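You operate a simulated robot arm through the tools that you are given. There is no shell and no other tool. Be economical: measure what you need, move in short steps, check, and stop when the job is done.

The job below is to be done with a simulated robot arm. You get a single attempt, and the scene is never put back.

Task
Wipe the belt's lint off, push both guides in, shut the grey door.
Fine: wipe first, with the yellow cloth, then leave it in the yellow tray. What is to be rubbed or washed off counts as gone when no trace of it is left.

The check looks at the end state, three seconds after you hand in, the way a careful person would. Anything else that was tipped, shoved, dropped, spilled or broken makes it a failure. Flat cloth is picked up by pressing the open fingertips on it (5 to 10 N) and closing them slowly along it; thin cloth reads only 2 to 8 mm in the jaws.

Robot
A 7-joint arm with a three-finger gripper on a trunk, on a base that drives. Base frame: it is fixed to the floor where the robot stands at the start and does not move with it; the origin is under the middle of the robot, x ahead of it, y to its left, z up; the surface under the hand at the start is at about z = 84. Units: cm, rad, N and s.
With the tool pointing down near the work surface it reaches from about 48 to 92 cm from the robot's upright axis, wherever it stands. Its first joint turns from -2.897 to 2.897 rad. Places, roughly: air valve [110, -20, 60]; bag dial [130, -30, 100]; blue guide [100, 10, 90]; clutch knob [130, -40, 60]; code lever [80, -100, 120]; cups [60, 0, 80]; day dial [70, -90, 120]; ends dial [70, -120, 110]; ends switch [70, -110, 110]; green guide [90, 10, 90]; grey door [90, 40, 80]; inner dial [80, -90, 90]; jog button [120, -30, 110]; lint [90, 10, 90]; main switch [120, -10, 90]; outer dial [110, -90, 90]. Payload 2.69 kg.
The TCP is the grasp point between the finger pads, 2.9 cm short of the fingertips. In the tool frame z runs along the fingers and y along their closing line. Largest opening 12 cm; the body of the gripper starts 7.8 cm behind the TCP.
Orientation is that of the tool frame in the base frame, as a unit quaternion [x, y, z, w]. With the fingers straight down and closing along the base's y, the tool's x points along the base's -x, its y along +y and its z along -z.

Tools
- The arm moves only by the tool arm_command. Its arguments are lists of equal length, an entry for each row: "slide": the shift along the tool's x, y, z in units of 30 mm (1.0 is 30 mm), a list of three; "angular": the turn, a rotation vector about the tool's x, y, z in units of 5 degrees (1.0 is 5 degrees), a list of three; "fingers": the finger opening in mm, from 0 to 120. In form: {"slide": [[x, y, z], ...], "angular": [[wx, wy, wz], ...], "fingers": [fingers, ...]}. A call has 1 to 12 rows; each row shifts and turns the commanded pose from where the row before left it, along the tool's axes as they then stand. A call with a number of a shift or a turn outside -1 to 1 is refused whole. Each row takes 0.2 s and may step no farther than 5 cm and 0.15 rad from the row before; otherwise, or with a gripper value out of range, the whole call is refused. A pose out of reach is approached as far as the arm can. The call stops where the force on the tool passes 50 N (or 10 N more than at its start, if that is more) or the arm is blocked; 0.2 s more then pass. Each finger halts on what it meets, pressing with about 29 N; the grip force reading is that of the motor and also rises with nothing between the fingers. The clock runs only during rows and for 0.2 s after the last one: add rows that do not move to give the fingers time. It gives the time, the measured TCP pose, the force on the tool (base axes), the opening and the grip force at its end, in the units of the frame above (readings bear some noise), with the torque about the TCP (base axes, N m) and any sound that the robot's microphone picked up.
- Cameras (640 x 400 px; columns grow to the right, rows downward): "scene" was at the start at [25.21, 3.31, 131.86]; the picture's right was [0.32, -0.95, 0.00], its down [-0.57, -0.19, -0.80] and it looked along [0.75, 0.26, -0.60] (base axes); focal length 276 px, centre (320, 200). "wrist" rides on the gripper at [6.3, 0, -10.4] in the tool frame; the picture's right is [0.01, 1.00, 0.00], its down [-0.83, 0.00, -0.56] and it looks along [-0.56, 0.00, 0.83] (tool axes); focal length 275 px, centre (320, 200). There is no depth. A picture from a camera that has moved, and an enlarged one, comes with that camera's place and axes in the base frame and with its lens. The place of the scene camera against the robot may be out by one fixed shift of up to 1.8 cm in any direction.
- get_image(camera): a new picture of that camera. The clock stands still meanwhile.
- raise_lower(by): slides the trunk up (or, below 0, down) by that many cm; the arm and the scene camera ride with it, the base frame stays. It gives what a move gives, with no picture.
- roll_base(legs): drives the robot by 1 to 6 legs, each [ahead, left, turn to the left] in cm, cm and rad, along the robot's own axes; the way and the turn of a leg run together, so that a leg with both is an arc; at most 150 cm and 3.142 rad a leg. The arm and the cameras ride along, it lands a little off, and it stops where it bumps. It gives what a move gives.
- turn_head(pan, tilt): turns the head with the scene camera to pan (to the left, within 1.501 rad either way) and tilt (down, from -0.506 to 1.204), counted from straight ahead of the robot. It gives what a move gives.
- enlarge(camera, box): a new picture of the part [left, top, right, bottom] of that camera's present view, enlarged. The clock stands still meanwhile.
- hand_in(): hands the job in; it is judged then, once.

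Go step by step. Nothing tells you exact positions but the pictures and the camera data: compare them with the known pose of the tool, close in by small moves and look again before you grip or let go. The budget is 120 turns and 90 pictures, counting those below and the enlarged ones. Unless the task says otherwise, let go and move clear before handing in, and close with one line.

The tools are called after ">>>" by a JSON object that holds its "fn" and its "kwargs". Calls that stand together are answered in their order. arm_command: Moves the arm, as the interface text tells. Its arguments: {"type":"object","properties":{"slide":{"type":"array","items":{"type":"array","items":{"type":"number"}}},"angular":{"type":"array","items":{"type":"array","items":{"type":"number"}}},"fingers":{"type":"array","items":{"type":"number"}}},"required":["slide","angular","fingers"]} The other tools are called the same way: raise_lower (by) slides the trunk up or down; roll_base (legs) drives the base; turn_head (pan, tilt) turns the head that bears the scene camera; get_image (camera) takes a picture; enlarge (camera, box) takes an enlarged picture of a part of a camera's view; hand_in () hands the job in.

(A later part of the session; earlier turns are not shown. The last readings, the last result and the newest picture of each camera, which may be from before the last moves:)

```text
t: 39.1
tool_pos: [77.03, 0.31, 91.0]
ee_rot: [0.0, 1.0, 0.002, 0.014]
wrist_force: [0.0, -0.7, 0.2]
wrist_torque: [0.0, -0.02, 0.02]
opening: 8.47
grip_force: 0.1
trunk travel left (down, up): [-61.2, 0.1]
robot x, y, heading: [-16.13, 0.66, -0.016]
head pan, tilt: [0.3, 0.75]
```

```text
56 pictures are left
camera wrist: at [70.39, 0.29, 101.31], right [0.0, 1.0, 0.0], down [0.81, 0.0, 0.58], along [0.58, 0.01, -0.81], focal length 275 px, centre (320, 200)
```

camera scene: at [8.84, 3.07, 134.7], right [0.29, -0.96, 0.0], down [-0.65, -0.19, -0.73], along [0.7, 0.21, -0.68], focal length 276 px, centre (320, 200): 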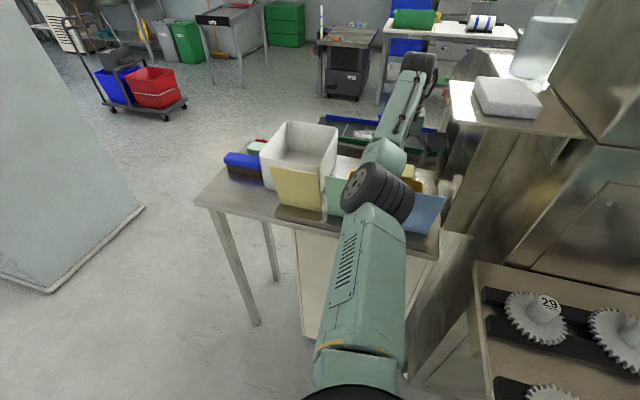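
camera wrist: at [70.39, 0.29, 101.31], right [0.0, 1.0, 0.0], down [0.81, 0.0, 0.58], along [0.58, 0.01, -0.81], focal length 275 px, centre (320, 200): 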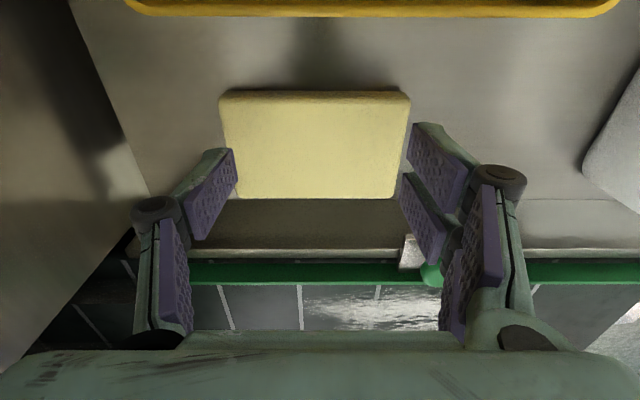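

The hand stopped short again with no tip load, so the arm is resting on the tall boards at the table's front (tops at z≈101). I'll lift and retract. Then I'll work from behind the belt, where nothing tall is in the way.

>>> {"fn": "arm_command", "kwargs": {"slide": [[0, 0, -0.8], [0, 0, -0.8], [0, 0, -0.8], [0, 0, -0.8], [0, 0, -0.8], [0, 0, -0.8], [0.8, 0, -0.6], [0.8, 0, 0], [0.8, 0, 0], [0.8, 0, 0], [0.8, 0, 0], [0.8, 0, 0]], "angular": [[0, 0, 0], [0, 0, 0], [0, 0, 0], [0, 0, 0], [0, 0, 0], [0, 0, 0], [0, 0, 0], [0, 0, 0], [0, 0, 0], [0, 0, 0], [0, 0, 0], [0, 0, 0]], "fingers": [85, 85, 85, 85, 85, 85, 85, 85, 85, 85, 85, 85]}}

>>> {"fn": "roll_base", "kwargs": {"legs": [[-20, 0, 0]]}}

>>> {"fn": "turn_head", "kwargs": {"pan": 0.6, "tilt": 0.5}}

>>> {"fn": "get_image", "kwargs": {"camera": "scene"}}

```text
t: 41.7
tool_pos: [65.77, 1.1, 104.62]
ee_rot: [-0.008, 1.0, -0.003, 0.026]
wrist_force: [0.4, 0.9, 0.2]
wrist_torque: [0.02, -0.01, 0.03]
opening: 8.49
grip_force: 0.0
out of reach, approached as far as the arm can: row 4, 5, 6, 7, 8
trunk travel left (down, up): [-61.2, 0.1]
robot x, y, heading: [-16.17, 0.52, -0.009]
head pan, tilt: [0.3, 0.75]
```

```text
t: 43.3
tool_pos: [45.91, 1.45, 104.69]
ee_rot: [-0.009, 1.0, -0.004, 0.028]
wrist_force: [-1.0, 1.2, -0.1]
wrist_torque: [0.0, -0.05, 0.0]
opening: 8.49
grip_force: 0.0
trunk travel left (down, up): [-61.2, 0.1]
robot x, y, heading: [-35.8, 0.47, -0.008]
head pan, tilt: [0.3, 0.75]
```

```text
t: 44.1
tool_pos: [46.04, 1.45, 104.62]
ee_rot: [-0.009, 1.0, -0.003, 0.026]
wrist_force: [0.0, -0.3, 0.2]
wrist_torque: [-0.02, 0.02, -0.01]
opening: 8.5
grip_force: 0.0
trunk travel left (down, up): [-61.2, 0.1]
robot x, y, heading: [-35.85, 0.7, -0.011]
head pan, tilt: [0.6, 0.499]
```

```text
55 pictures are left
camera scene: at [-11.28, 5.99, 136.89], right [0.56, -0.83, 0.0], down [-0.4, -0.27, -0.88], along [0.73, 0.49, -0.48], focal length 276 px, centre (320, 200)
```

scene: 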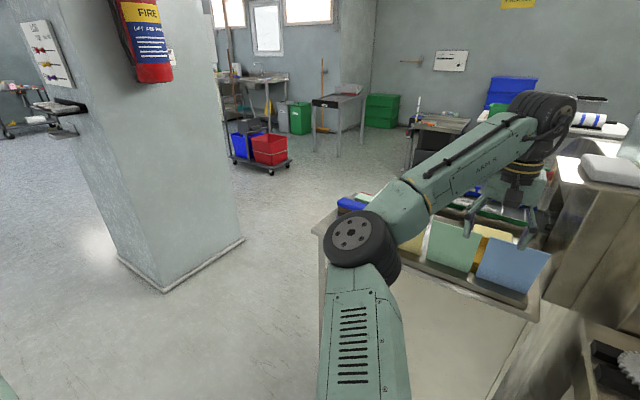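

The pillar is at y≈161 and the table ends at y≈54, so a corridor centred on y≈108 is free. I'll tuck the arm, slide left and drive ahead past the table.

>>> {"fn": "arm_command", "kwargs": {"slide": [[0.85, 0, -0.1], [0.85, 0, -0.1], [0.85, 0, -0.1], [0.85, 0, -0.1], [0.85, 0, -0.1], [0.85, 0, -0.1], [0.85, 0, 0], [0, 0, 0]], "angular": [[0, 0, 0], [0, 0, 0], [0, 0, 0], [0, 0, 0], [0, 0, 0], [0, 0, 0], [0, 0, 0], [0, 0, 0]], "fingers": [85, 85, 85, 85, 85, 85, 85, 85]}}

>>> {"fn": "roll_base", "kwargs": {"legs": [[0, 108, 0.01]]}}

>>> {"fn": "turn_head", "kwargs": {"pan": -0.2, "tilt": 0.5}}

>>> {"fn": "get_image", "kwargs": {"camera": "scene"}}

```text
t: 45.9
tool_pos: [28.02, 1.26, 105.6]
ee_rot: [-0.008, 1.0, -0.003, 0.026]
wrist_force: [0.1, -0.1, 0.6]
wrist_torque: [0.01, 0.0, 0.02]
opening: 8.51
grip_force: 0.1
trunk travel left (down, up): [-61.2, 0.1]
robot x, y, heading: [-36.2, 0.29, -0.007]
head pan, tilt: [0.6, 0.499]
```

```text
t: 54.5
tool_pos: [28.65, 109.15, 105.62]
ee_rot: [-0.012, 1.0, -0.003, 0.027]
wrist_force: [-0.1, 0.6, -0.3]
wrist_torque: [0.0, 0.02, -0.03]
opening: 8.48
grip_force: 0.0
trunk travel left (down, up): [-61.2, 0.1]
robot x, y, heading: [-35.56, 107.86, 0.001]
head pan, tilt: [0.6, 0.499]
```

```text
t: 55.6
tool_pos: [28.62, 109.22, 105.55]
ee_rot: [-0.012, 1.0, -0.004, 0.026]
wrist_force: [-0.3, 0.1, 0.0]
wrist_torque: [-0.01, 0.02, 0.0]
opening: 8.49
grip_force: 0.1
trunk travel left (down, up): [-61.2, 0.1]
robot x, y, heading: [-35.56, 108.03, -0.003]
head pan, tilt: [-0.201, 0.499]
```

```text
54 pictures are left
camera scene: at [-9.32, 106.67, 136.9], right [-0.2, -0.98, 0.0], down [-0.47, 0.1, -0.88], along [0.86, -0.18, -0.48], focal length 276 px, centre (320, 200)
```

scene: 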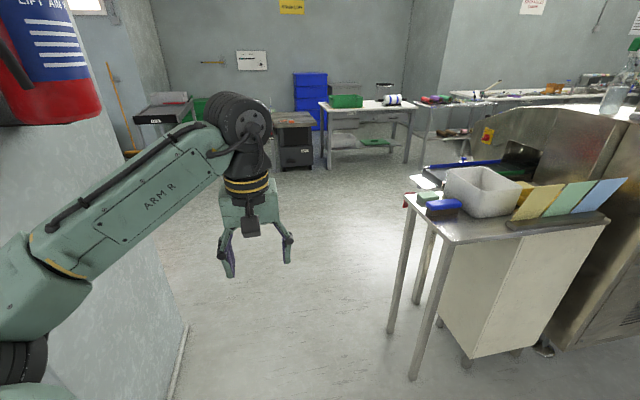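

From here the corridor is clear, and I can see the left end of the belt. I'll zoom in on it before driving past.

>>> {"fn": "enlarge", "kwargs": {"camera": "scene", "box": [390, 110, 550, 210]}}

>>> {"fn": "roll_base", "kwargs": {"legs": [[100, -3, 0]]}}

>>> {"fn": "turn_head", "kwargs": {"pan": -1.0, "tilt": 0.6}}

>>> {"fn": "get_image", "kwargs": {"camera": "scene"}}

```text
4.00 times, centred on (470, 160) of scene
camera zoom: at [-9.32, 106.67, 136.9], right [-0.2, -0.98, 0.0], down [-0.47, 0.1, -0.88], along [0.86, -0.18, -0.48], focal length 1104 px, centre (-280, 360)
```

zoom: 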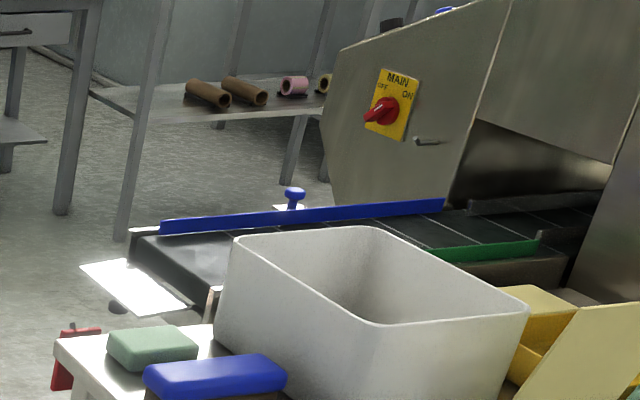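

```text
t: 60.8
tool_pos: [126.65, 106.14, 105.61]
ee_rot: [-0.014, 1.0, -0.003, 0.026]
wrist_force: [0.7, 0.5, 0.5]
wrist_torque: [-0.02, 0.03, -0.02]
opening: 8.5
grip_force: 0.1
trunk travel left (down, up): [-61.2, 0.1]
robot x, y, heading: [62.93, 105.0, -0.002]
head pan, tilt: [-0.201, 0.499]
```

```text
t: 61.9
tool_pos: [126.58, 106.0, 105.61]
ee_rot: [-0.013, 1.0, -0.003, 0.026]
wrist_force: [0.0, 0.5, -0.1]
wrist_torque: [0.02, -0.04, -0.01]
opening: 8.5
grip_force: 0.1
trunk travel left (down, up): [-61.2, 0.1]
robot x, y, heading: [62.68, 104.62, -0.0]
head pan, tilt: [-1.0, 0.6]
```

```text
52 pictures are left
camera scene: at [84.51, 97.92, 135.99], right [-0.84, -0.54, 0.0], down [-0.3, 0.48, -0.83], along [0.45, -0.69, -0.56], focal length 276 px, centre (320, 200)
```

scene: 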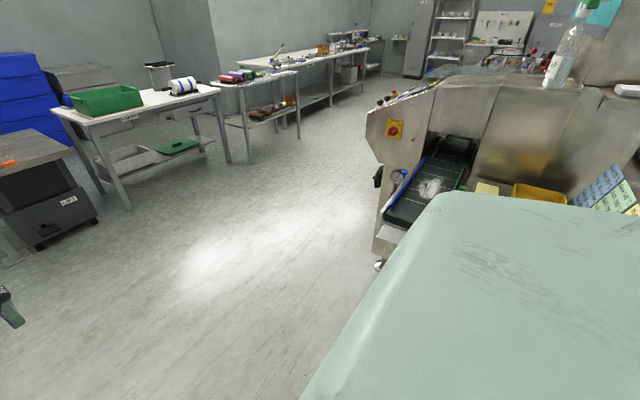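

The way is clear, so I'll continue to x≈160 behind the belt, turn around to face it, then slide in.

>>> {"fn": "roll_base", "kwargs": {"legs": [[100, 0, 0], [0, 0, -3.135]]}}

>>> {"fn": "turn_head", "kwargs": {"pan": 0.6, "tilt": 0.6}}

>>> {"fn": "get_image", "kwargs": {"camera": "scene"}}

```text
t: 74.5
tool_pos: [99.0, 99.71, 105.64]
ee_rot: [0.999, 0.038, -0.026, -0.003]
wrist_force: [-0.2, -0.2, 0.2]
wrist_torque: [0.03, -0.02, 0.0]
opening: 8.5
grip_force: 0.0
trunk travel left (down, up): [-61.2, 0.1]
robot x, y, heading: [162.93, 104.75, -3.088]
head pan, tilt: [-1.0, 0.6]
```

```text
t: 76.2
tool_pos: [99.11, 99.75, 105.59]
ee_rot: [0.999, 0.039, -0.026, -0.003]
wrist_force: [0.0, 0.1, -0.2]
wrist_torque: [0.03, 0.02, -0.02]
opening: 8.5
grip_force: 0.1
trunk travel left (down, up): [-61.2, 0.1]
robot x, y, heading: [162.49, 104.12, -3.093]
head pan, tilt: [0.6, 0.6]
```

```text
51 pictures are left
camera scene: at [141.55, 98.73, 135.99], right [-0.61, 0.79, 0.0], down [0.45, 0.34, -0.83], along [-0.66, -0.5, -0.56], focal length 276 px, centre (320, 200)
```

scene: 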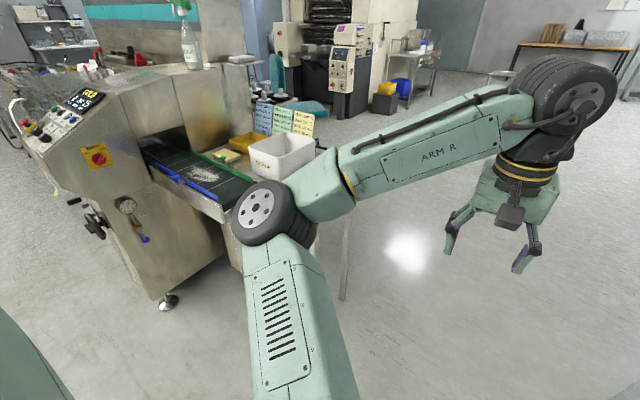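

I can see the whole workspace from the rear now, and it's open. I'll slide toward y≈44 and up to x≈153, keeping the elbow away from the machine.

>>> {"fn": "roll_base", "kwargs": {"legs": [[0, 0, -0.045], [6, 59, 0]]}}

>>> {"fn": "turn_head", "kwargs": {"pan": 0.3, "tilt": 0.75}}

>>> {"fn": "get_image", "kwargs": {"camera": "scene"}}

```text
t: 81.6
tool_pos: [93.42, 44.16, 105.67]
ee_rot: [0.999, 0.017, -0.027, -0.004]
wrist_force: [-0.3, 0.8, 0.4]
wrist_torque: [0.0, 0.0, 0.01]
opening: 8.5
grip_force: 0.2
trunk travel left (down, up): [-61.2, 0.1]
robot x, y, heading: [157.22, 45.44, -3.133]
head pan, tilt: [0.6, 0.6]
```

```text
t: 82.4
tool_pos: [93.37, 44.21, 105.62]
ee_rot: [1.0, 0.016, -0.026, -0.003]
wrist_force: [-0.6, 0.3, -0.1]
wrist_torque: [-0.01, -0.01, -0.02]
opening: 8.48
grip_force: 0.1
trunk travel left (down, up): [-61.2, 0.1]
robot x, y, heading: [157.2, 45.38, -3.138]
head pan, tilt: [0.3, 0.75]
```

```text
50 pictures are left
camera scene: at [135.08, 43.76, 134.7], right [-0.3, 0.95, 0.0], down [0.65, 0.21, -0.73], along [-0.7, -0.22, -0.68], focal length 276 px, centre (320, 200)
```

scene: 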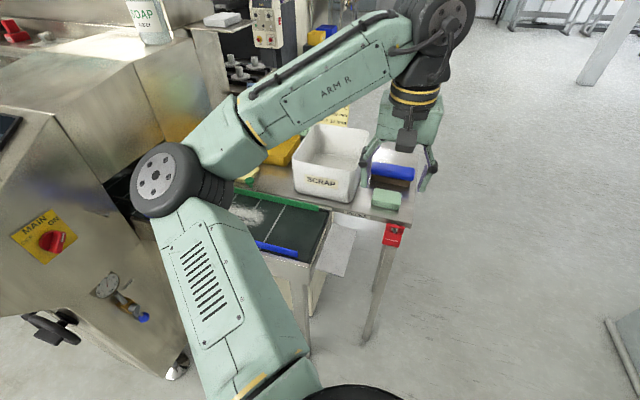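

The elbow is on the machine side, so I'll first level and extend the hand straight ahead to bring the elbow into line. After that I'll swing toward the pad.

>>> {"fn": "arm_command", "kwargs": {"slide": [[-0.5, 0, 0], [-0.9, 0, 0], [-0.9, 0, 0], [-0.9, 0, 0], [-0.9, 0, 0], [-0.9, 0, 0], [-0.9, 0, 0], [-0.9, 0, 0], [-0.9, 0, 0], [-0.6, 0, 0], [0, 0, 0]], "angular": [[0, 0.6, 0], [0, 0, 0], [0, 0, 0], [0, 0, 0], [0, 0, 0], [0, 0, 0], [0, 0, 0], [0, 0, 0], [0, 0, 0], [0, 0, 0], [0, 0, 0]], "fingers": [85, 85, 85, 85, 85, 85, 85, 85, 85, 85, 85]}}

>>> {"fn": "get_image", "kwargs": {"camera": "scene"}}

```text
t: 84.8
tool_pos: [68.41, 43.36, 105.79]
ee_rot: [1.0, 0.016, 0.0, -0.003]
wrist_force: [-0.2, -0.8, 0.6]
wrist_torque: [0.02, 0.0, -0.03]
opening: 8.47
grip_force: 0.0
trunk travel left (down, up): [-61.2, 0.1]
robot x, y, heading: [157.07, 45.72, -3.141]
head pan, tilt: [0.3, 0.75]
```

```text
49 pictures are left
camera scene: at [135.09, 43.76, 134.7], right [-0.3, 0.95, 0.0], down [0.65, 0.21, -0.73], along [-0.7, -0.22, -0.68], focal length 276 px, centre (320, 200)
```

scene: 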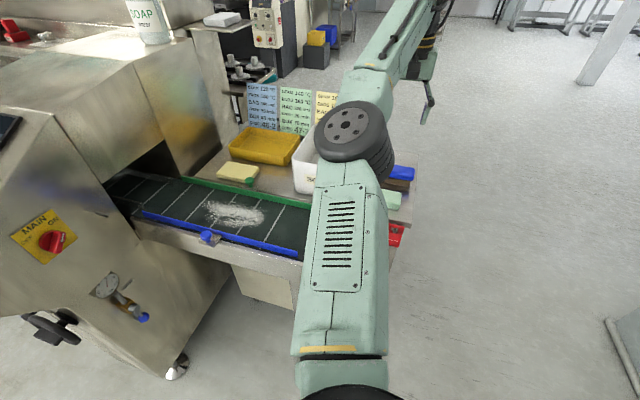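

Elbow is straight and the workspace is open. I'll swing the hand across at height to above the pad.

>>> {"fn": "arm_command", "kwargs": {"slide": [[0.08, 0.95, 0], [0.08, 0.95, 0], [0.08, 0.95, 0], [0.08, 0.95, 0], [0.08, 0.95, 0], [0.08, 0.95, 0], [0.08, 0.95, 0], [0.08, 0.95, 0], [0.26, 0.95, 0], [0.26, 0.95, 0], [0.26, 0.95, 0], [0.26, 0.95, 0]], "angular": [[0, 0, 0], [0, 0, 0], [0, 0, 0], [0, 0, 0], [0, 0, 0], [0, 0, 0], [0, 0, 0], [0, 0, 0], [0, 0, 0], [0, 0, 0], [0, 0, 0], [0, 0, 0]], "fingers": [120, 120, 120, 120, 120, 120, 120, 120, 120, 120, 120, 120]}}

>>> {"fn": "arm_command", "kwargs": {"slide": [[0.26, 0.95, 0], [0.26, 0.95, 0], [0.26, 0.95, 0], [0, 0.25, 0.5], [0, 0, 0]], "angular": [[0, 0, 0], [0, 0, 0], [0, 0, 0], [0, 0, 0], [0, 0, 0]], "fingers": [120, 120, 120, 120, 120]}}

>>> {"fn": "get_image", "kwargs": {"camera": "scene"}}

>>> {"fn": "get_image", "kwargs": {"camera": "wrist"}}

```text
t: 87.4
tool_pos: [77.54, 9.78, 105.42]
ee_rot: [1.0, 0.016, -0.001, -0.004]
wrist_force: [-0.2, -0.6, 0.1]
wrist_torque: [0.04, 0.01, 0.02]
opening: 11.99
grip_force: 0.1
out of reach, approached as far as the arm can: row 8, 10, 11, 12
trunk travel left (down, up): [-61.2, 0.1]
robot x, y, heading: [157.21, 46.18, -3.133]
head pan, tilt: [0.3, 0.75]
```

```text
t: 88.6
tool_pos: [82.58, 1.86, 103.95]
ee_rot: [1.0, 0.016, 0.0, -0.003]
wrist_force: [-0.4, -0.6, -0.1]
wrist_torque: [0.01, -0.02, 0.0]
opening: 11.99
grip_force: 0.0
out of reach, approached as far as the arm can: row 1, 2, 3
trunk travel left (down, up): [-61.2, 0.1]
robot x, y, heading: [157.15, 45.93, -3.136]
head pan, tilt: [0.3, 0.75]
```

```text
48 pictures are left
camera scene: at [135.1, 43.77, 134.71], right [-0.3, 0.95, 0.0], down [0.65, 0.21, -0.73], along [-0.7, -0.22, -0.68], focal length 276 px, centre (320, 200)
```

scene: 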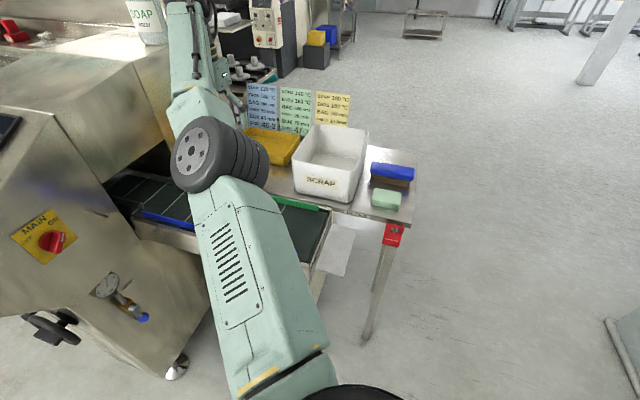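

```text
47 pictures are left
camera wrist: at [88.88, 2.16, 114.38], right [0.04, -1.0, -0.01], down [-0.83, -0.03, 0.56], along [-0.56, -0.01, -0.83], focal length 275 px, centre (320, 200)
```

wrist: 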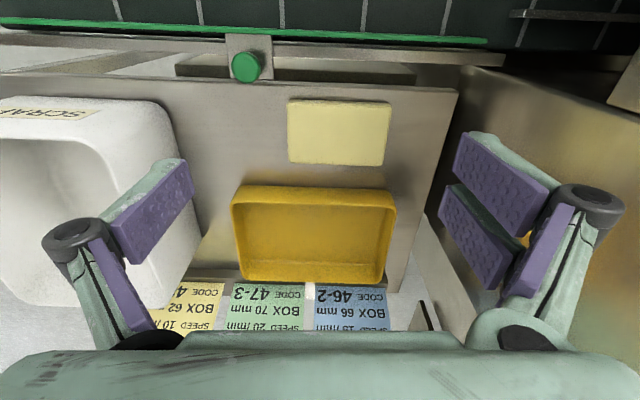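

This works; I just need the base about 9 cm closer in y and 4 cm in x for comfortable reach.

>>> {"fn": "roll_base", "kwargs": {"legs": [[4, 6, 0]]}}

>>> {"fn": "arm_command", "kwargs": {"slide": [[-0.2, -0.4, 0.5], [-0.2, -0.5, 0.5], [0, -0.4, 0.5], [0, 0, 0]], "angular": [[0, 0, -0.35], [0, 0, 0], [0, 0, 0], [0, 0, 0]], "fingers": [120, 120, 120, 120]}}

>>> {"fn": "get_image", "kwargs": {"camera": "wrist"}}

>>> {"fn": "get_image", "kwargs": {"camera": "scene"}}

```text
t: 89.7
tool_pos: [78.54, -4.17, 103.78]
ee_rot: [1.0, 0.016, -0.001, -0.005]
wrist_force: [-0.6, 0.0, 0.0]
wrist_torque: [0.03, -0.03, -0.01]
opening: 12.0
grip_force: 0.1
trunk travel left (down, up): [-61.2, 0.1]
robot x, y, heading: [153.43, 39.68, -3.136]
head pan, tilt: [0.3, 0.75]
```

```text
t: 90.7
tool_pos: [77.13, -0.17, 99.34]
ee_rot: [0.999, 0.032, -0.001, -0.003]
wrist_force: [0.2, -0.1, 0.6]
wrist_torque: [0.02, -0.04, -0.01]
opening: 12.01
grip_force: 0.1
trunk travel left (down, up): [-61.2, 0.1]
robot x, y, heading: [153.43, 39.82, -3.136]
head pan, tilt: [0.3, 0.75]
```

```text
46 pictures are left
camera wrist: at [83.58, 0.17, 109.86], right [0.07, -1.0, -0.01], down [-0.83, -0.06, 0.56], along [-0.55, -0.03, -0.83], focal length 275 px, centre (320, 200)
```

wrist: 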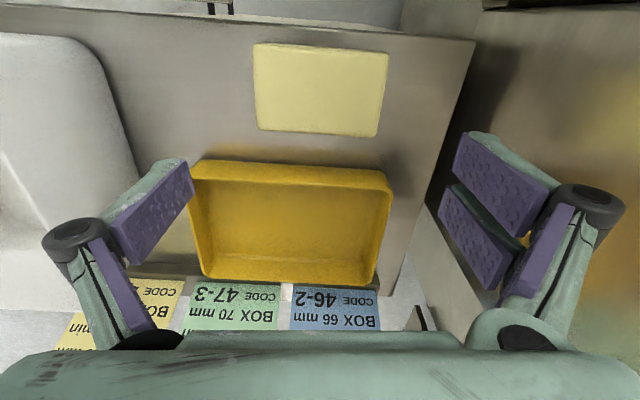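

```text
45 pictures are left
camera scene: at [131.19, 37.71, 134.7], right [-0.3, 0.95, 0.0], down [0.65, 0.2, -0.73], along [-0.7, -0.22, -0.68], focal length 276 px, centre (320, 200)
```

scene: 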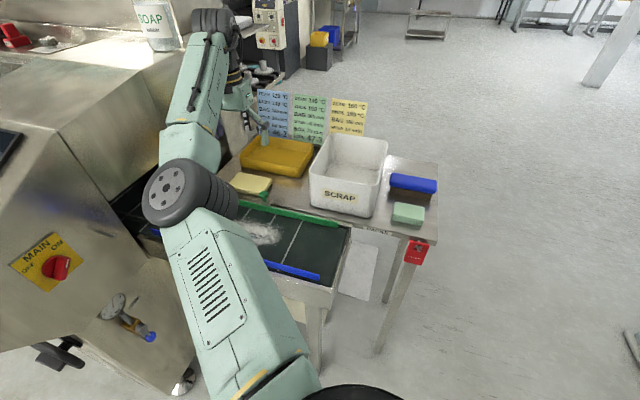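

The pad's edges align with the base axes and its centre is near (78, 0.1), perhaps a bit lower than I assumed. I'll square the yaw, centre, and descend to z≈91.

>>> {"fn": "arm_command", "kwargs": {"slide": [[0.3, -0.1, 0.3], [0, 0, 0.6], [0, 0, 0.6], [0, 0, 0.6], [0, 0, 0.6], [0, 0, 0]], "angular": [[0, 0, 0.73], [0, 0, 0], [0, 0, 0], [0, 0, 0], [0, 0, 0], [0, 0, 0]], "fingers": [120, 120, 120, 120, 120, 120]}}

>>> {"fn": "get_image", "kwargs": {"camera": "wrist"}}

>>> {"fn": "get_image", "kwargs": {"camera": "scene"}}

```text
t: 92.1
tool_pos: [78.26, 0.1, 91.21]
ee_rot: [1.0, -0.001, 0.0, -0.003]
wrist_force: [-0.9, -1.2, -0.6]
wrist_torque: [0.0, 0.01, 0.01]
opening: 12.0
grip_force: 0.1
trunk travel left (down, up): [-61.2, 0.1]
robot x, y, heading: [153.14, 39.74, -3.135]
head pan, tilt: [0.3, 0.75]
```

```text
44 pictures are left
camera wrist: at [84.54, 0.15, 101.74], right [0.0, -1.0, -0.01], down [-0.83, -0.01, 0.56], along [-0.56, 0.0, -0.83], focal length 275 px, centre (320, 200)
```

wrist: 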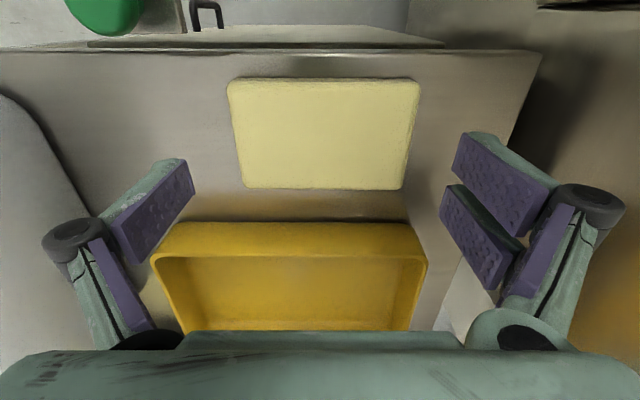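

```text
43 pictures are left
camera scene: at [131.19, 37.71, 134.7], right [-0.3, 0.95, 0.0], down [0.65, 0.2, -0.73], along [-0.7, -0.22, -0.68], focal length 276 px, centre (320, 200)
```

scene: 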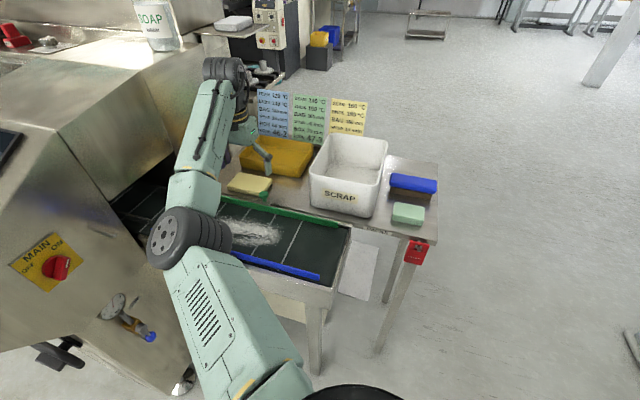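

Everything agrees on the pad: centre (77.9, −0.05), top z≈85, about 11 × 7 cm. I'll descend further to straddle it.

>>> {"fn": "arm_command", "kwargs": {"slide": [[0.03, 0.05, 0.4], [0, 0, 0.4], [0, 0, 0.4], [0, 0, 0.2], [0, 0, 0]], "angular": [[0, 0, 0], [0, 0, 0], [0, 0, 0], [0, 0, 0], [0, 0, 0]], "fingers": [120, 120, 120, 120, 120]}}

>>> {"fn": "get_image", "kwargs": {"camera": "wrist"}}

>>> {"fn": "enlarge", "kwargs": {"camera": "scene", "box": [130, 120, 370, 270]}}

```text
t: 93.3
tool_pos: [78.2, -0.01, 87.16]
ee_rot: [1.0, -0.002, 0.0, -0.004]
wrist_force: [0.5, -0.8, 0.0]
wrist_torque: [-0.01, -0.02, -0.03]
opening: 11.99
grip_force: 0.1
trunk travel left (down, up): [-61.2, 0.1]
robot x, y, heading: [153.61, 39.73, -3.141]
head pan, tilt: [0.3, 0.75]
```

```text
42 pictures are left
camera wrist: at [84.57, 0.04, 97.59], right [0.0, -1.0, -0.01], down [-0.83, -0.01, 0.56], along [-0.56, 0.0, -0.83], focal length 275 px, centre (320, 200)
```

wrist: 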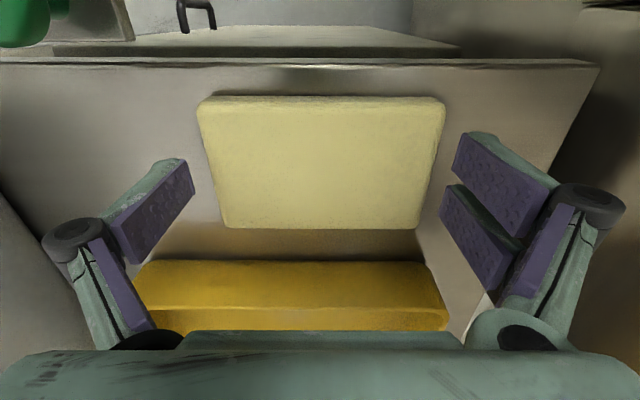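

```text
2.67 times, centred on (250, 195) of scene
camera zoom: at [131.18, 37.71, 134.7], right [-0.3, 0.95, 0.0], down [0.65, 0.2, -0.73], along [-0.7, -0.22, -0.68], focal length 736 px, centre (507, 213)
```

zoom: 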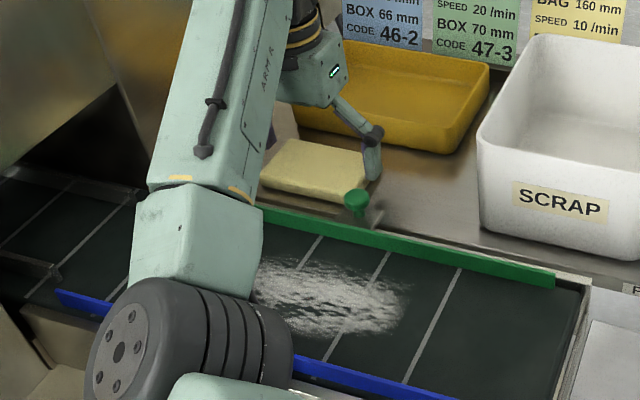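

The fingers straddle the pad cleanly. I'll go down in small steps, watching the force.

>>> {"fn": "arm_command", "kwargs": {"slide": [[0, 0, 0.25], [0, 0, 0.2], [0, 0, 0]], "angular": [[0, 0, 0], [0, 0, 0], [0, 0, 0]], "fingers": [120, 120, 120]}}

>>> {"fn": "enlarge", "kwargs": {"camera": "scene", "box": [210, 130, 310, 210]}}

```text
t: 94.1
tool_pos: [78.22, -0.02, 85.71]
ee_rot: [1.0, -0.001, 0.0, -0.003]
wrist_force: [0.2, 0.0, 0.4]
wrist_torque: [0.01, 0.0, -0.01]
opening: 11.99
grip_force: 0.0
trunk travel left (down, up): [-61.2, 0.1]
robot x, y, heading: [153.17, 39.77, -3.141]
head pan, tilt: [0.3, 0.75]
```

```text
5.00 times, centred on (260, 170) of scene
camera zoom: at [131.18, 37.71, 134.7], right [-0.3, 0.95, 0.0], down [0.65, 0.2, -0.73], along [-0.7, -0.22, -0.68], focal length 1380 px, centre (620, 350)
```

zoom: 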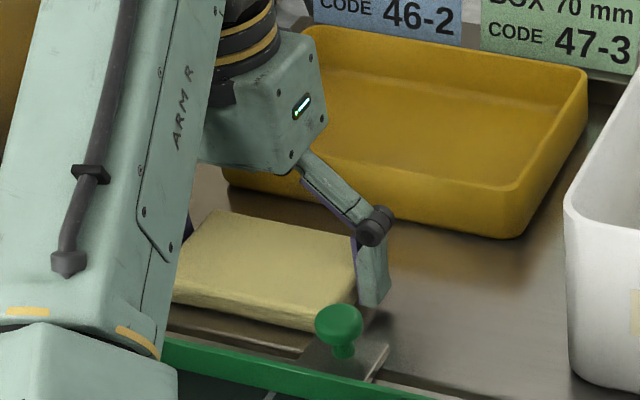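

The tip is slightly above the table beside the pad's end. I'll close the fingers now.

>>> {"fn": "arm_command", "kwargs": {"slide": [[0, 0, 0], [0, 0, 0], [0, 0, 0], [0, 0, 0], [0, 0, 0], [0, 0, 0], [0, 0, 0], [0, 0, 0]], "angular": [[0, 0, 0], [0, 0, 0], [0, 0, 0], [0, 0, 0], [0, 0, 0], [0, 0, 0], [0, 0, 0], [0, 0, 0]], "fingers": [115, 110, 107, 104, 100, 95, 92, 90]}}

>>> {"fn": "get_image", "kwargs": {"camera": "wrist"}}

```text
t: 95.9
tool_pos: [78.21, -0.05, 85.8]
ee_rot: [1.0, -0.001, 0.0, -0.003]
wrist_force: [-0.4, -0.6, 3.3]
wrist_torque: [-0.04, 0.0, -0.01]
opening: 10.89
grip_force: 28.6
trunk travel left (down, up): [-61.2, 0.1]
robot x, y, heading: [153.15, 39.77, -3.141]
head pan, tilt: [0.3, 0.75]
```

```text
39 pictures are left
camera wrist: at [84.59, 0.07, 96.29], right [0.0, -1.0, -0.01], down [-0.83, -0.01, 0.56], along [-0.56, 0.0, -0.83], focal length 275 px, centre (320, 200)
```

wrist: 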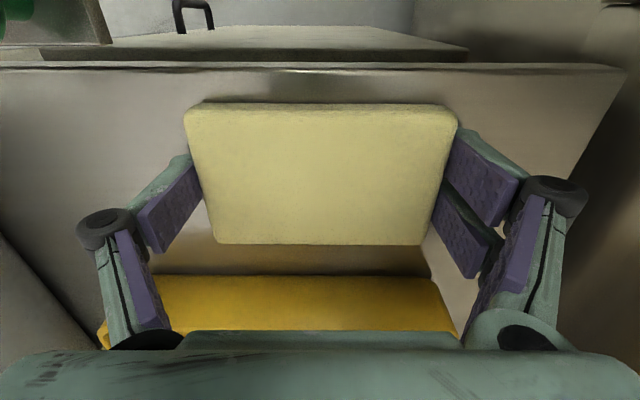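

The pad is firmly gripped (10.9 cm, 28.6 N). I'll lift it, then roll the base back 15 cm so the hand rides over the belt while the arm stays extended.

>>> {"fn": "arm_command", "kwargs": {"slide": [[0, 0, -0.5], [0, 0, -0.8], [0, 0, -0.8], [0, 0, -0.8], [0, 0, -0.8], [0, 0, 0]], "angular": [[0, 0, 0], [0, 0, 0], [0, 0, 0], [0, 0, 0], [0, 0, 0], [0, 0, 0]], "fingers": [90, 90, 90, 90, 90, 90]}}

>>> {"fn": "roll_base", "kwargs": {"legs": [[-15, -8, 0]]}}

>>> {"fn": "get_image", "kwargs": {"camera": "scene"}}

>>> {"fn": "get_image", "kwargs": {"camera": "wrist"}}

```text
t: 97.3
tool_pos: [78.17, 0.01, 96.85]
ee_rot: [1.0, -0.001, -0.001, -0.005]
wrist_force: [0.4, 0.1, -1.0]
wrist_torque: [-0.01, 0.0, -0.03]
opening: 10.88
grip_force: 28.8
trunk travel left (down, up): [-61.2, 0.1]
robot x, y, heading: [153.29, 39.71, -3.13]
head pan, tilt: [0.3, 0.75]
```

```text
t: 98.8
tool_pos: [93.08, 8.15, 97.01]
ee_rot: [1.0, -0.002, -0.001, -0.003]
wrist_force: [0.7, 0.4, 0.0]
wrist_torque: [-0.03, 0.03, -0.05]
opening: 10.89
grip_force: 29.4
trunk travel left (down, up): [-61.2, 0.1]
robot x, y, heading: [168.4, 48.11, -3.137]
head pan, tilt: [0.3, 0.75]
```

```text
38 pictures are left
camera scene: at [146.2, 45.72, 134.72], right [-0.3, 0.95, 0.0], down [0.65, 0.2, -0.73], along [-0.7, -0.22, -0.68], focal length 276 px, centre (320, 200)
```

scene: 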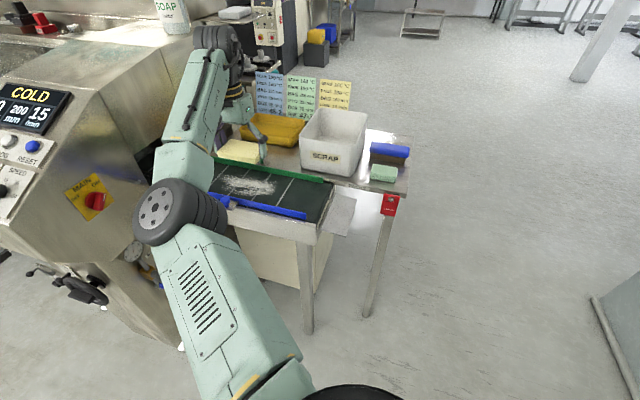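

```text
37 pictures are left
camera wrist: at [99.41, 8.11, 107.36], right [0.0, -1.0, -0.01], down [-0.83, 0.0, 0.56], along [-0.56, 0.01, -0.83], focal length 275 px, centre (320, 200)
```

wrist: 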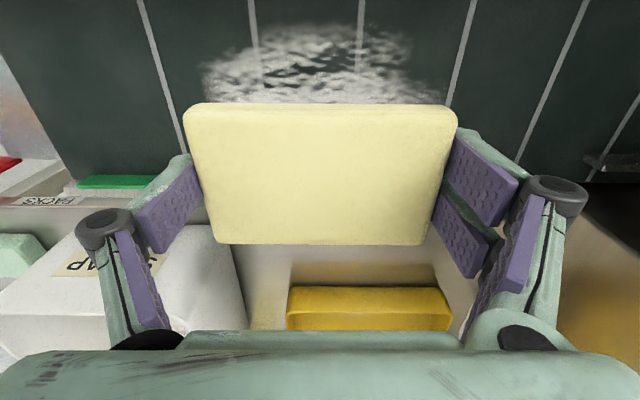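

The pad is over the lint, which spans x≈90–98.5 and y≈−2–17. I'll lower toward the belt in small steps, looking for contact.

>>> {"fn": "arm_command", "kwargs": {"slide": [[0.03, 0, 0.6], [0, 0, 0.6], [0, 0, 0.5], [0, 0, 0.2], [0, 0, 0]], "angular": [[0, 0, 0], [0, 0, 0], [0, 0, 0], [0, 0, 0], [0, 0, 0]], "fingers": [90, 90, 90, 90, 90]}}

>>> {"fn": "enlarge", "kwargs": {"camera": "scene", "box": [190, 110, 350, 230]}}

>>> {"fn": "get_image", "kwargs": {"camera": "wrist"}}

```text
t: 100.0
tool_pos: [93.03, 8.19, 91.3]
ee_rot: [1.0, -0.003, 0.0, -0.003]
wrist_force: [0.6, 0.4, -0.7]
wrist_torque: [0.0, 0.01, 0.02]
opening: 10.87
grip_force: 28.7
trunk travel left (down, up): [-61.2, 0.1]
robot x, y, heading: [168.13, 48.03, -3.141]
head pan, tilt: [0.3, 0.75]
```

```text
3.33 times, centred on (270, 170) of scene
camera zoom: at [146.14, 45.69, 134.7], right [-0.3, 0.95, 0.0], down [0.65, 0.2, -0.73], along [-0.7, -0.22, -0.68], focal length 920 px, centre (487, 300)
```

zoom: 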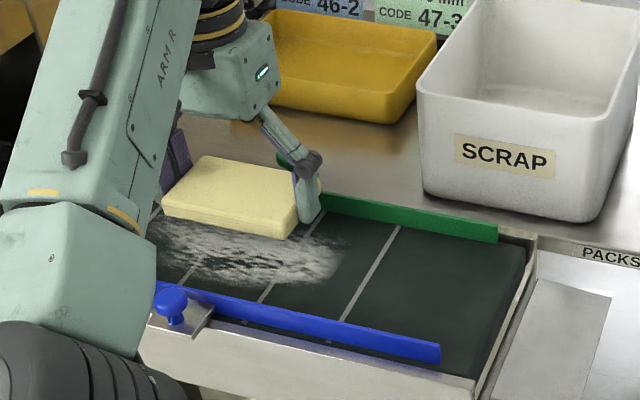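

```text
35 pictures are left
camera wrist: at [99.43, 8.16, 101.69], right [0.0, -1.0, -0.01], down [-0.83, 0.0, 0.56], along [-0.56, 0.01, -0.83], focal length 275 px, centre (320, 200)
```

wrist: 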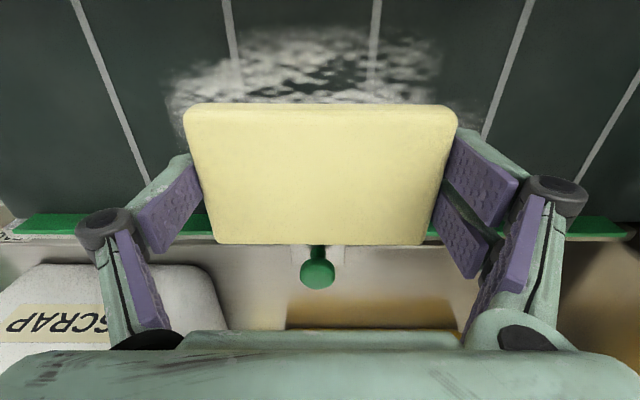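

The pad hovers a few cm over the belt, and the lint lies more toward the blue guide. I'll shift +1.7 cm in x and find contact gently.

>>> {"fn": "arm_command", "kwargs": {"slide": [[0.55, 0, 0], [0, 0, 0.25], [0, 0, 0.2], [0, 0, 0]], "angular": [[0, 0, 0], [0, 0, 0], [0, 0, 0], [0, 0, 0]], "fingers": [90, 90, 90, 90]}}

>>> {"fn": "arm_command", "kwargs": {"slide": [[0, 0, 0.15], [0, 0, 0]], "angular": [[0, 0, 0], [0, 0, 0]], "fingers": [90, 90]}}

>>> {"fn": "enlarge", "kwargs": {"camera": "scene", "box": [190, 110, 350, 230]}}

```text
t: 101.0
tool_pos: [94.8, 8.23, 89.87]
ee_rot: [1.0, -0.003, 0.001, -0.003]
wrist_force: [-0.9, -0.1, 0.3]
wrist_torque: [-0.01, -0.02, 0.0]
opening: 10.88
grip_force: 29.0
trunk travel left (down, up): [-61.2, 0.1]
robot x, y, heading: [168.08, 47.53, -3.138]
head pan, tilt: [0.3, 0.75]
```

```text
t: 101.6
tool_pos: [94.83, 8.13, 89.3]
ee_rot: [1.0, -0.002, 0.0, -0.004]
wrist_force: [0.4, -0.4, -0.6]
wrist_torque: [-0.03, 0.01, -0.01]
opening: 10.87
grip_force: 28.8
trunk travel left (down, up): [-61.2, 0.1]
robot x, y, heading: [168.57, 47.62, -3.142]
head pan, tilt: [0.3, 0.75]
```

```text
3.33 times, centred on (270, 170) of scene
camera zoom: at [146.14, 45.69, 134.7], right [-0.3, 0.95, 0.0], down [0.65, 0.2, -0.73], along [-0.7, -0.22, -0.68], focal length 920 px, centre (487, 300)
```

zoom: 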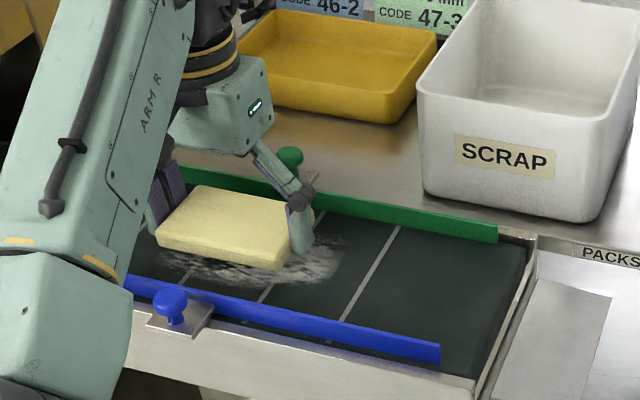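

There's no contact yet, so I'll keep stepping down.

>>> {"fn": "arm_command", "kwargs": {"slide": [[0, 0, 0.12], [0, 0, 0.1], [0, 0, 0]], "angular": [[0, 0, 0], [0, 0, 0], [0, 0, 0]], "fingers": [90, 90, 90]}}

>>> {"fn": "arm_command", "kwargs": {"slide": [[0, 0, 0.1], [0, 0, 0]], "angular": [[0, 0, 0], [0, 0, 0]], "fingers": [90, 90]}}

>>> {"fn": "arm_command", "kwargs": {"slide": [[0, 0, 0.1], [0, 0, 0]], "angular": [[0, 0, 0], [0, 0, 0]], "fingers": [90, 90]}}

```text
t: 102.4
tool_pos: [94.8, 8.09, 88.72]
ee_rot: [1.0, -0.003, 0.0, -0.004]
wrist_force: [-0.2, -0.2, 0.2]
wrist_torque: [0.0, 0.0, 0.03]
opening: 10.9
grip_force: 28.7
trunk travel left (down, up): [-61.2, 0.1]
robot x, y, heading: [168.37, 47.47, -3.138]
head pan, tilt: [0.3, 0.75]
```

```text
t: 103.0
tool_pos: [94.94, 8.08, 88.38]
ee_rot: [1.0, -0.003, 0.0, -0.004]
wrist_force: [0.2, -0.2, -0.9]
wrist_torque: [0.01, 0.03, -0.03]
opening: 10.88
grip_force: 28.6
trunk travel left (down, up): [-61.2, 0.1]
robot x, y, heading: [168.26, 47.5, -3.141]
head pan, tilt: [0.3, 0.75]
```

```text
t: 103.6
tool_pos: [94.7, 8.07, 88.05]
ee_rot: [1.0, -0.003, 0.0, -0.003]
wrist_force: [0.9, 0.0, -0.5]
wrist_torque: [-0.01, -0.01, 0.02]
opening: 10.91
grip_force: 28.6
trunk travel left (down, up): [-61.2, 0.1]
robot x, y, heading: [168.23, 47.54, -3.136]
head pan, tilt: [0.3, 0.75]
```

>>> {"fn": "arm_command", "kwargs": {"slide": [[0, 0, 0.1], [0, 0, 0]], "angular": [[0, 0, 0], [0, 0, 0]], "fingers": [90, 90]}}

>>> {"fn": "arm_command", "kwargs": {"slide": [[0, 0, 0.1], [0, 0, 0]], "angular": [[0, 0, 0], [0, 0, 0]], "fingers": [90, 90]}}

>>> {"fn": "enlarge", "kwargs": {"camera": "scene", "box": [190, 110, 350, 230]}}

```text
t: 104.2
tool_pos: [94.86, 8.06, 87.79]
ee_rot: [1.0, -0.003, 0.0, -0.004]
wrist_force: [-0.2, -0.1, 1.8]
wrist_torque: [-0.1, -0.03, 0.04]
opening: 10.88
grip_force: 29.2
trunk travel left (down, up): [-61.2, 0.1]
robot x, y, heading: [168.33, 47.29, -3.141]
head pan, tilt: [0.3, 0.75]
```

```text
t: 104.8
tool_pos: [94.76, 8.05, 87.72]
ee_rot: [1.0, -0.003, -0.002, -0.003]
wrist_force: [-2.4, -4.4, 20.3]
wrist_torque: [0.15, -0.25, 0.0]
opening: 10.91
grip_force: 28.8
trunk travel left (down, up): [-61.2, 0.1]
robot x, y, heading: [168.65, 47.81, -3.141]
head pan, tilt: [0.3, 0.75]
```

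```text
3.33 times, centred on (270, 170) of scene
camera zoom: at [146.28, 45.73, 134.76], right [-0.3, 0.95, 0.0], down [0.65, 0.2, -0.73], along [-0.7, -0.22, -0.68], focal length 920 px, centre (487, 300)
```

zoom: 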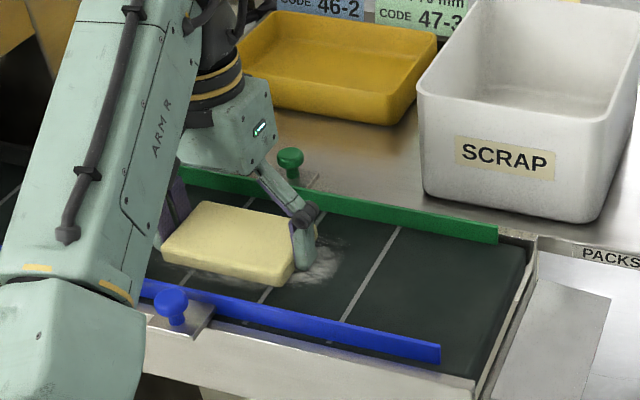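

Contact is at TCP z≈87.8. I'll ease to roughly 10 N and rub along y over the full lint length.

>>> {"fn": "arm_command", "kwargs": {"slide": [[0, -0.3, -0.04], [0, -0.5, 0], [0, -0.5, 0], [0, -0.4, 0], [0, 0.5, 0], [0, 0.5, 0], [0, 0.5, 0], [0, 0.5, 0], [0, 0.5, 0], [0, 0.5, 0], [0, 0.5, 0], [0, 0.4, 0]], "angular": [[0, 0, 0], [0, 0, 0], [0, 0, 0], [0, 0, 0], [0, 0, 0], [0, 0, 0], [0, 0, 0], [0, 0, 0], [0, 0, 0], [0, 0, 0], [0, 0, 0], [0, 0, 0]], "fingers": [90, 90, 90, 90, 90, 90, 90, 90, 90, 90, 90, 90]}}

>>> {"fn": "enlarge", "kwargs": {"camera": "scene", "box": [190, 110, 350, 230]}}

>>> {"fn": "get_image", "kwargs": {"camera": "wrist"}}

```text
t: 107.4
tool_pos: [94.67, 1.56, 87.72]
ee_rot: [1.0, -0.002, 0.0, -0.002]
wrist_force: [-0.8, 10.7, 14.4]
wrist_torque: [0.19, -0.01, 0.05]
opening: 10.89
grip_force: 29.1
trunk travel left (down, up): [-61.2, 0.1]
robot x, y, heading: [168.32, 47.48, -3.145]
head pan, tilt: [0.3, 0.75]
```

```text
3.33 times, centred on (270, 170) of scene
camera zoom: at [146.28, 45.85, 134.74], right [-0.3, 0.95, 0.0], down [0.65, 0.2, -0.73], along [-0.7, -0.22, -0.68], focal length 920 px, centre (487, 300)
```

zoom: 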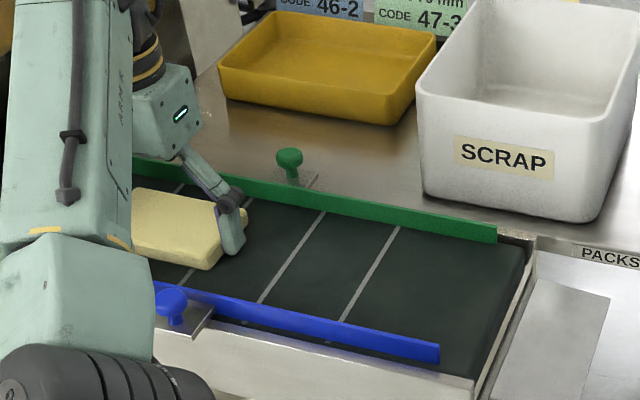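

```text
31 pictures are left
camera wrist: at [101.07, 1.66, 98.15], right [0.0, -1.0, -0.01], down [-0.83, 0.0, 0.56], along [-0.56, 0.01, -0.83], focal length 275 px, centre (320, 200)
```

wrist: 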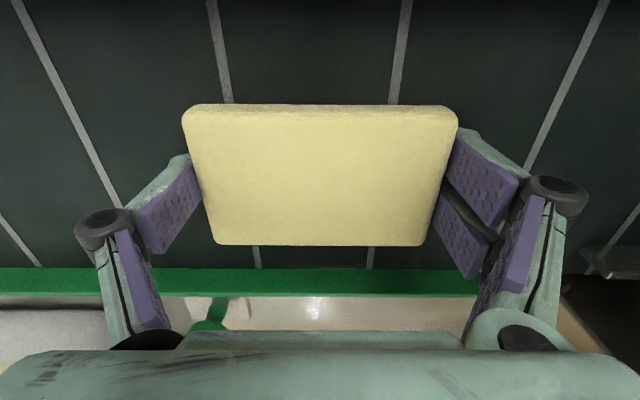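

The lint seems gone. For certainty I'll make two more passes, one nearer the blue guide and one nearer the green, then lift and inspect.

>>> {"fn": "arm_command", "kwargs": {"slide": [[0.4, 0, 0], [0, -0.6, 0], [0, -0.6, 0], [0, -0.6, 0], [0, -0.6, 0], [0, -0.6, 0], [0, -0.6, 0], [0, -0.4, 0], [-0.5, 0, 0], [-0.6, 0, 0], [0, 0.5, 0], [0, 0.6, 0]], "angular": [[0, 0, 0], [0, 0, 0], [0, 0, 0], [0, 0, 0], [0, 0, 0], [0, 0, 0], [0, 0, 0], [0, 0, 0], [0, 0, 0], [0, 0, 0], [0, 0, 0], [0, 0, 0]], "fingers": [90, 90, 90, 90, 90, 90, 90, 90, 90, 90, 90, 90]}}

>>> {"fn": "arm_command", "kwargs": {"slide": [[0, 0.6, 0], [0, 0.6, 0], [0, 0.6, 0], [0, 0.6, 0], [0, 0.4, 0], [0, 0, -0.5], [0, 0, -0.9], [0, 0, -0.9], [0, 0, -0.9], [0, 0, 0]], "angular": [[0, 0, 0], [0, 0, 0], [0, 0, 0], [0, 0, 0], [0, 0, 0], [0, 0, 0], [0, 0, 0], [0, 0, 0], [0, 0, 0], [0, 0, 0]], "fingers": [90, 90, 90, 90, 90, 90, 90, 90, 90, 90]}}

>>> {"fn": "enlarge", "kwargs": {"camera": "scene", "box": [170, 110, 350, 245]}}

>>> {"fn": "get_image", "kwargs": {"camera": "wrist"}}

```text
t: 110.0
tool_pos: [92.69, 10.37, 87.65]
ee_rot: [1.0, -0.004, 0.0, -0.003]
wrist_force: [-0.2, 4.2, 6.1]
wrist_torque: [-0.26, 0.05, -0.04]
opening: 10.89
grip_force: 29.1
trunk travel left (down, up): [-61.2, 0.1]
robot x, y, heading: [168.11, 47.53, -3.141]
head pan, tilt: [0.3, 0.75]
```

```text
t: 112.2
tool_pos: [92.7, 1.84, 96.96]
ee_rot: [1.0, -0.002, 0.0, -0.005]
wrist_force: [-0.5, -0.3, 0.6]
wrist_torque: [0.03, -0.03, -0.03]
opening: 10.88
grip_force: 28.5
trunk travel left (down, up): [-61.2, 0.1]
robot x, y, heading: [168.56, 47.63, -3.137]
head pan, tilt: [0.3, 0.75]
```

```text
2.96 times, centred on (260, 178) of scene
camera zoom: at [146.12, 45.67, 134.69], right [-0.3, 0.95, 0.0], down [0.65, 0.2, -0.73], along [-0.7, -0.22, -0.68], focal length 818 px, centre (498, 267)
```

zoom: 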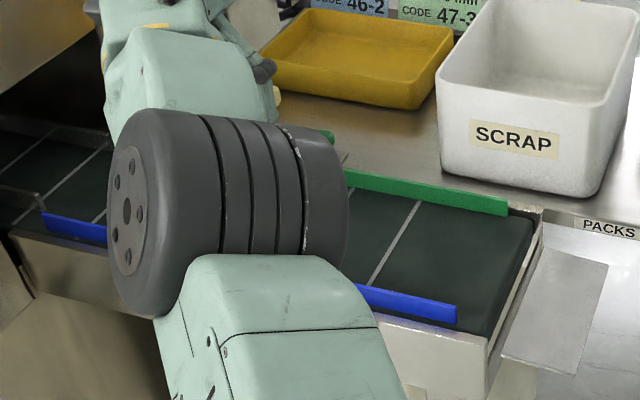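

```text
29 pictures are left
camera wrist: at [98.97, 1.87, 107.55], right [0.0, -1.0, -0.01], down [-0.83, 0.0, 0.56], along [-0.56, 0.01, -0.83], focal length 275 px, centre (320, 200)
```

wrist: 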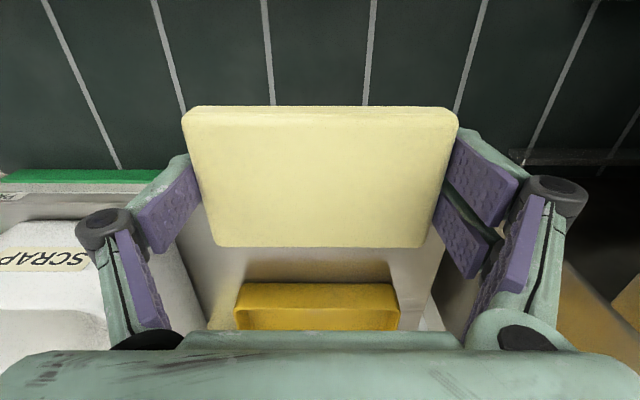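

The belt looks clean. Next comes the tray (centre about (63.7, 2), rim x up to 71.8). I first swing the hand left and out, so it stays clear of the machine when the base rolls in.

>>> {"fn": "arm_command", "kwargs": {"slide": [[-0.33, -0.83, -0.12], [-0.33, -0.83, -0.12], [-0.33, -0.83, -0.12], [-0.33, -0.83, -0.12], [-0.33, -0.83, -0.12], [-0.33, -0.83, -0.12], [-0.33, -0.83, -0.12], [-0.33, -0.83, -0.12], [0, 0, 0]], "angular": [[0, 0, 0], [0, 0, 0], [0, 0, 0], [0, 0, 0], [0, 0, 0], [0, 0, 0], [0, 0, 0], [0, 0, 0], [0, 0, 0]], "fingers": [90, 90, 90, 90, 90, 90, 90, 90, 90]}}

>>> {"fn": "roll_base", "kwargs": {"legs": [[10, 10, 0]]}}

>>> {"fn": "get_image", "kwargs": {"camera": "scene"}}

```text
t: 114.2
tool_pos: [84.66, 21.83, 99.98]
ee_rot: [1.0, -0.002, 0.0, -0.004]
wrist_force: [-0.4, -0.5, 0.0]
wrist_torque: [-0.02, -0.01, -0.03]
opening: 10.89
grip_force: 28.9
trunk travel left (down, up): [-61.2, 0.1]
robot x, y, heading: [168.48, 47.68, -3.137]
head pan, tilt: [0.3, 0.75]
```

```text
t: 115.6
tool_pos: [74.46, 11.98, 100.06]
ee_rot: [1.0, -0.003, -0.001, -0.004]
wrist_force: [0.4, 0.1, -1.1]
wrist_torque: [0.01, 0.01, -0.01]
opening: 10.89
grip_force: 28.5
trunk travel left (down, up): [-61.2, 0.1]
robot x, y, heading: [158.24, 37.89, -3.143]
head pan, tilt: [0.3, 0.75]
```

```text
28 pictures are left
camera scene: at [135.97, 35.74, 134.69], right [-0.3, 0.95, 0.0], down [0.65, 0.2, -0.73], along [-0.7, -0.22, -0.68], focal length 276 px, centre (320, 200)
```

scene: 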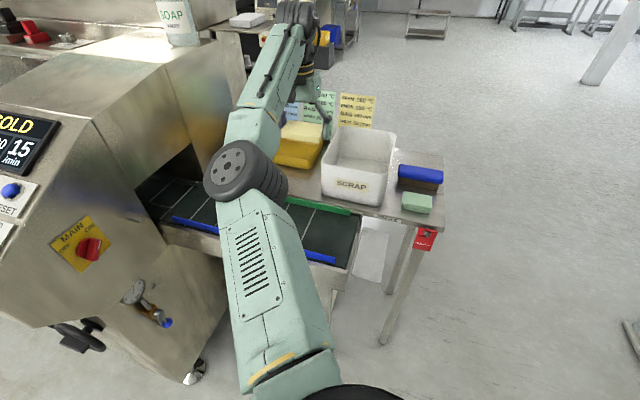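

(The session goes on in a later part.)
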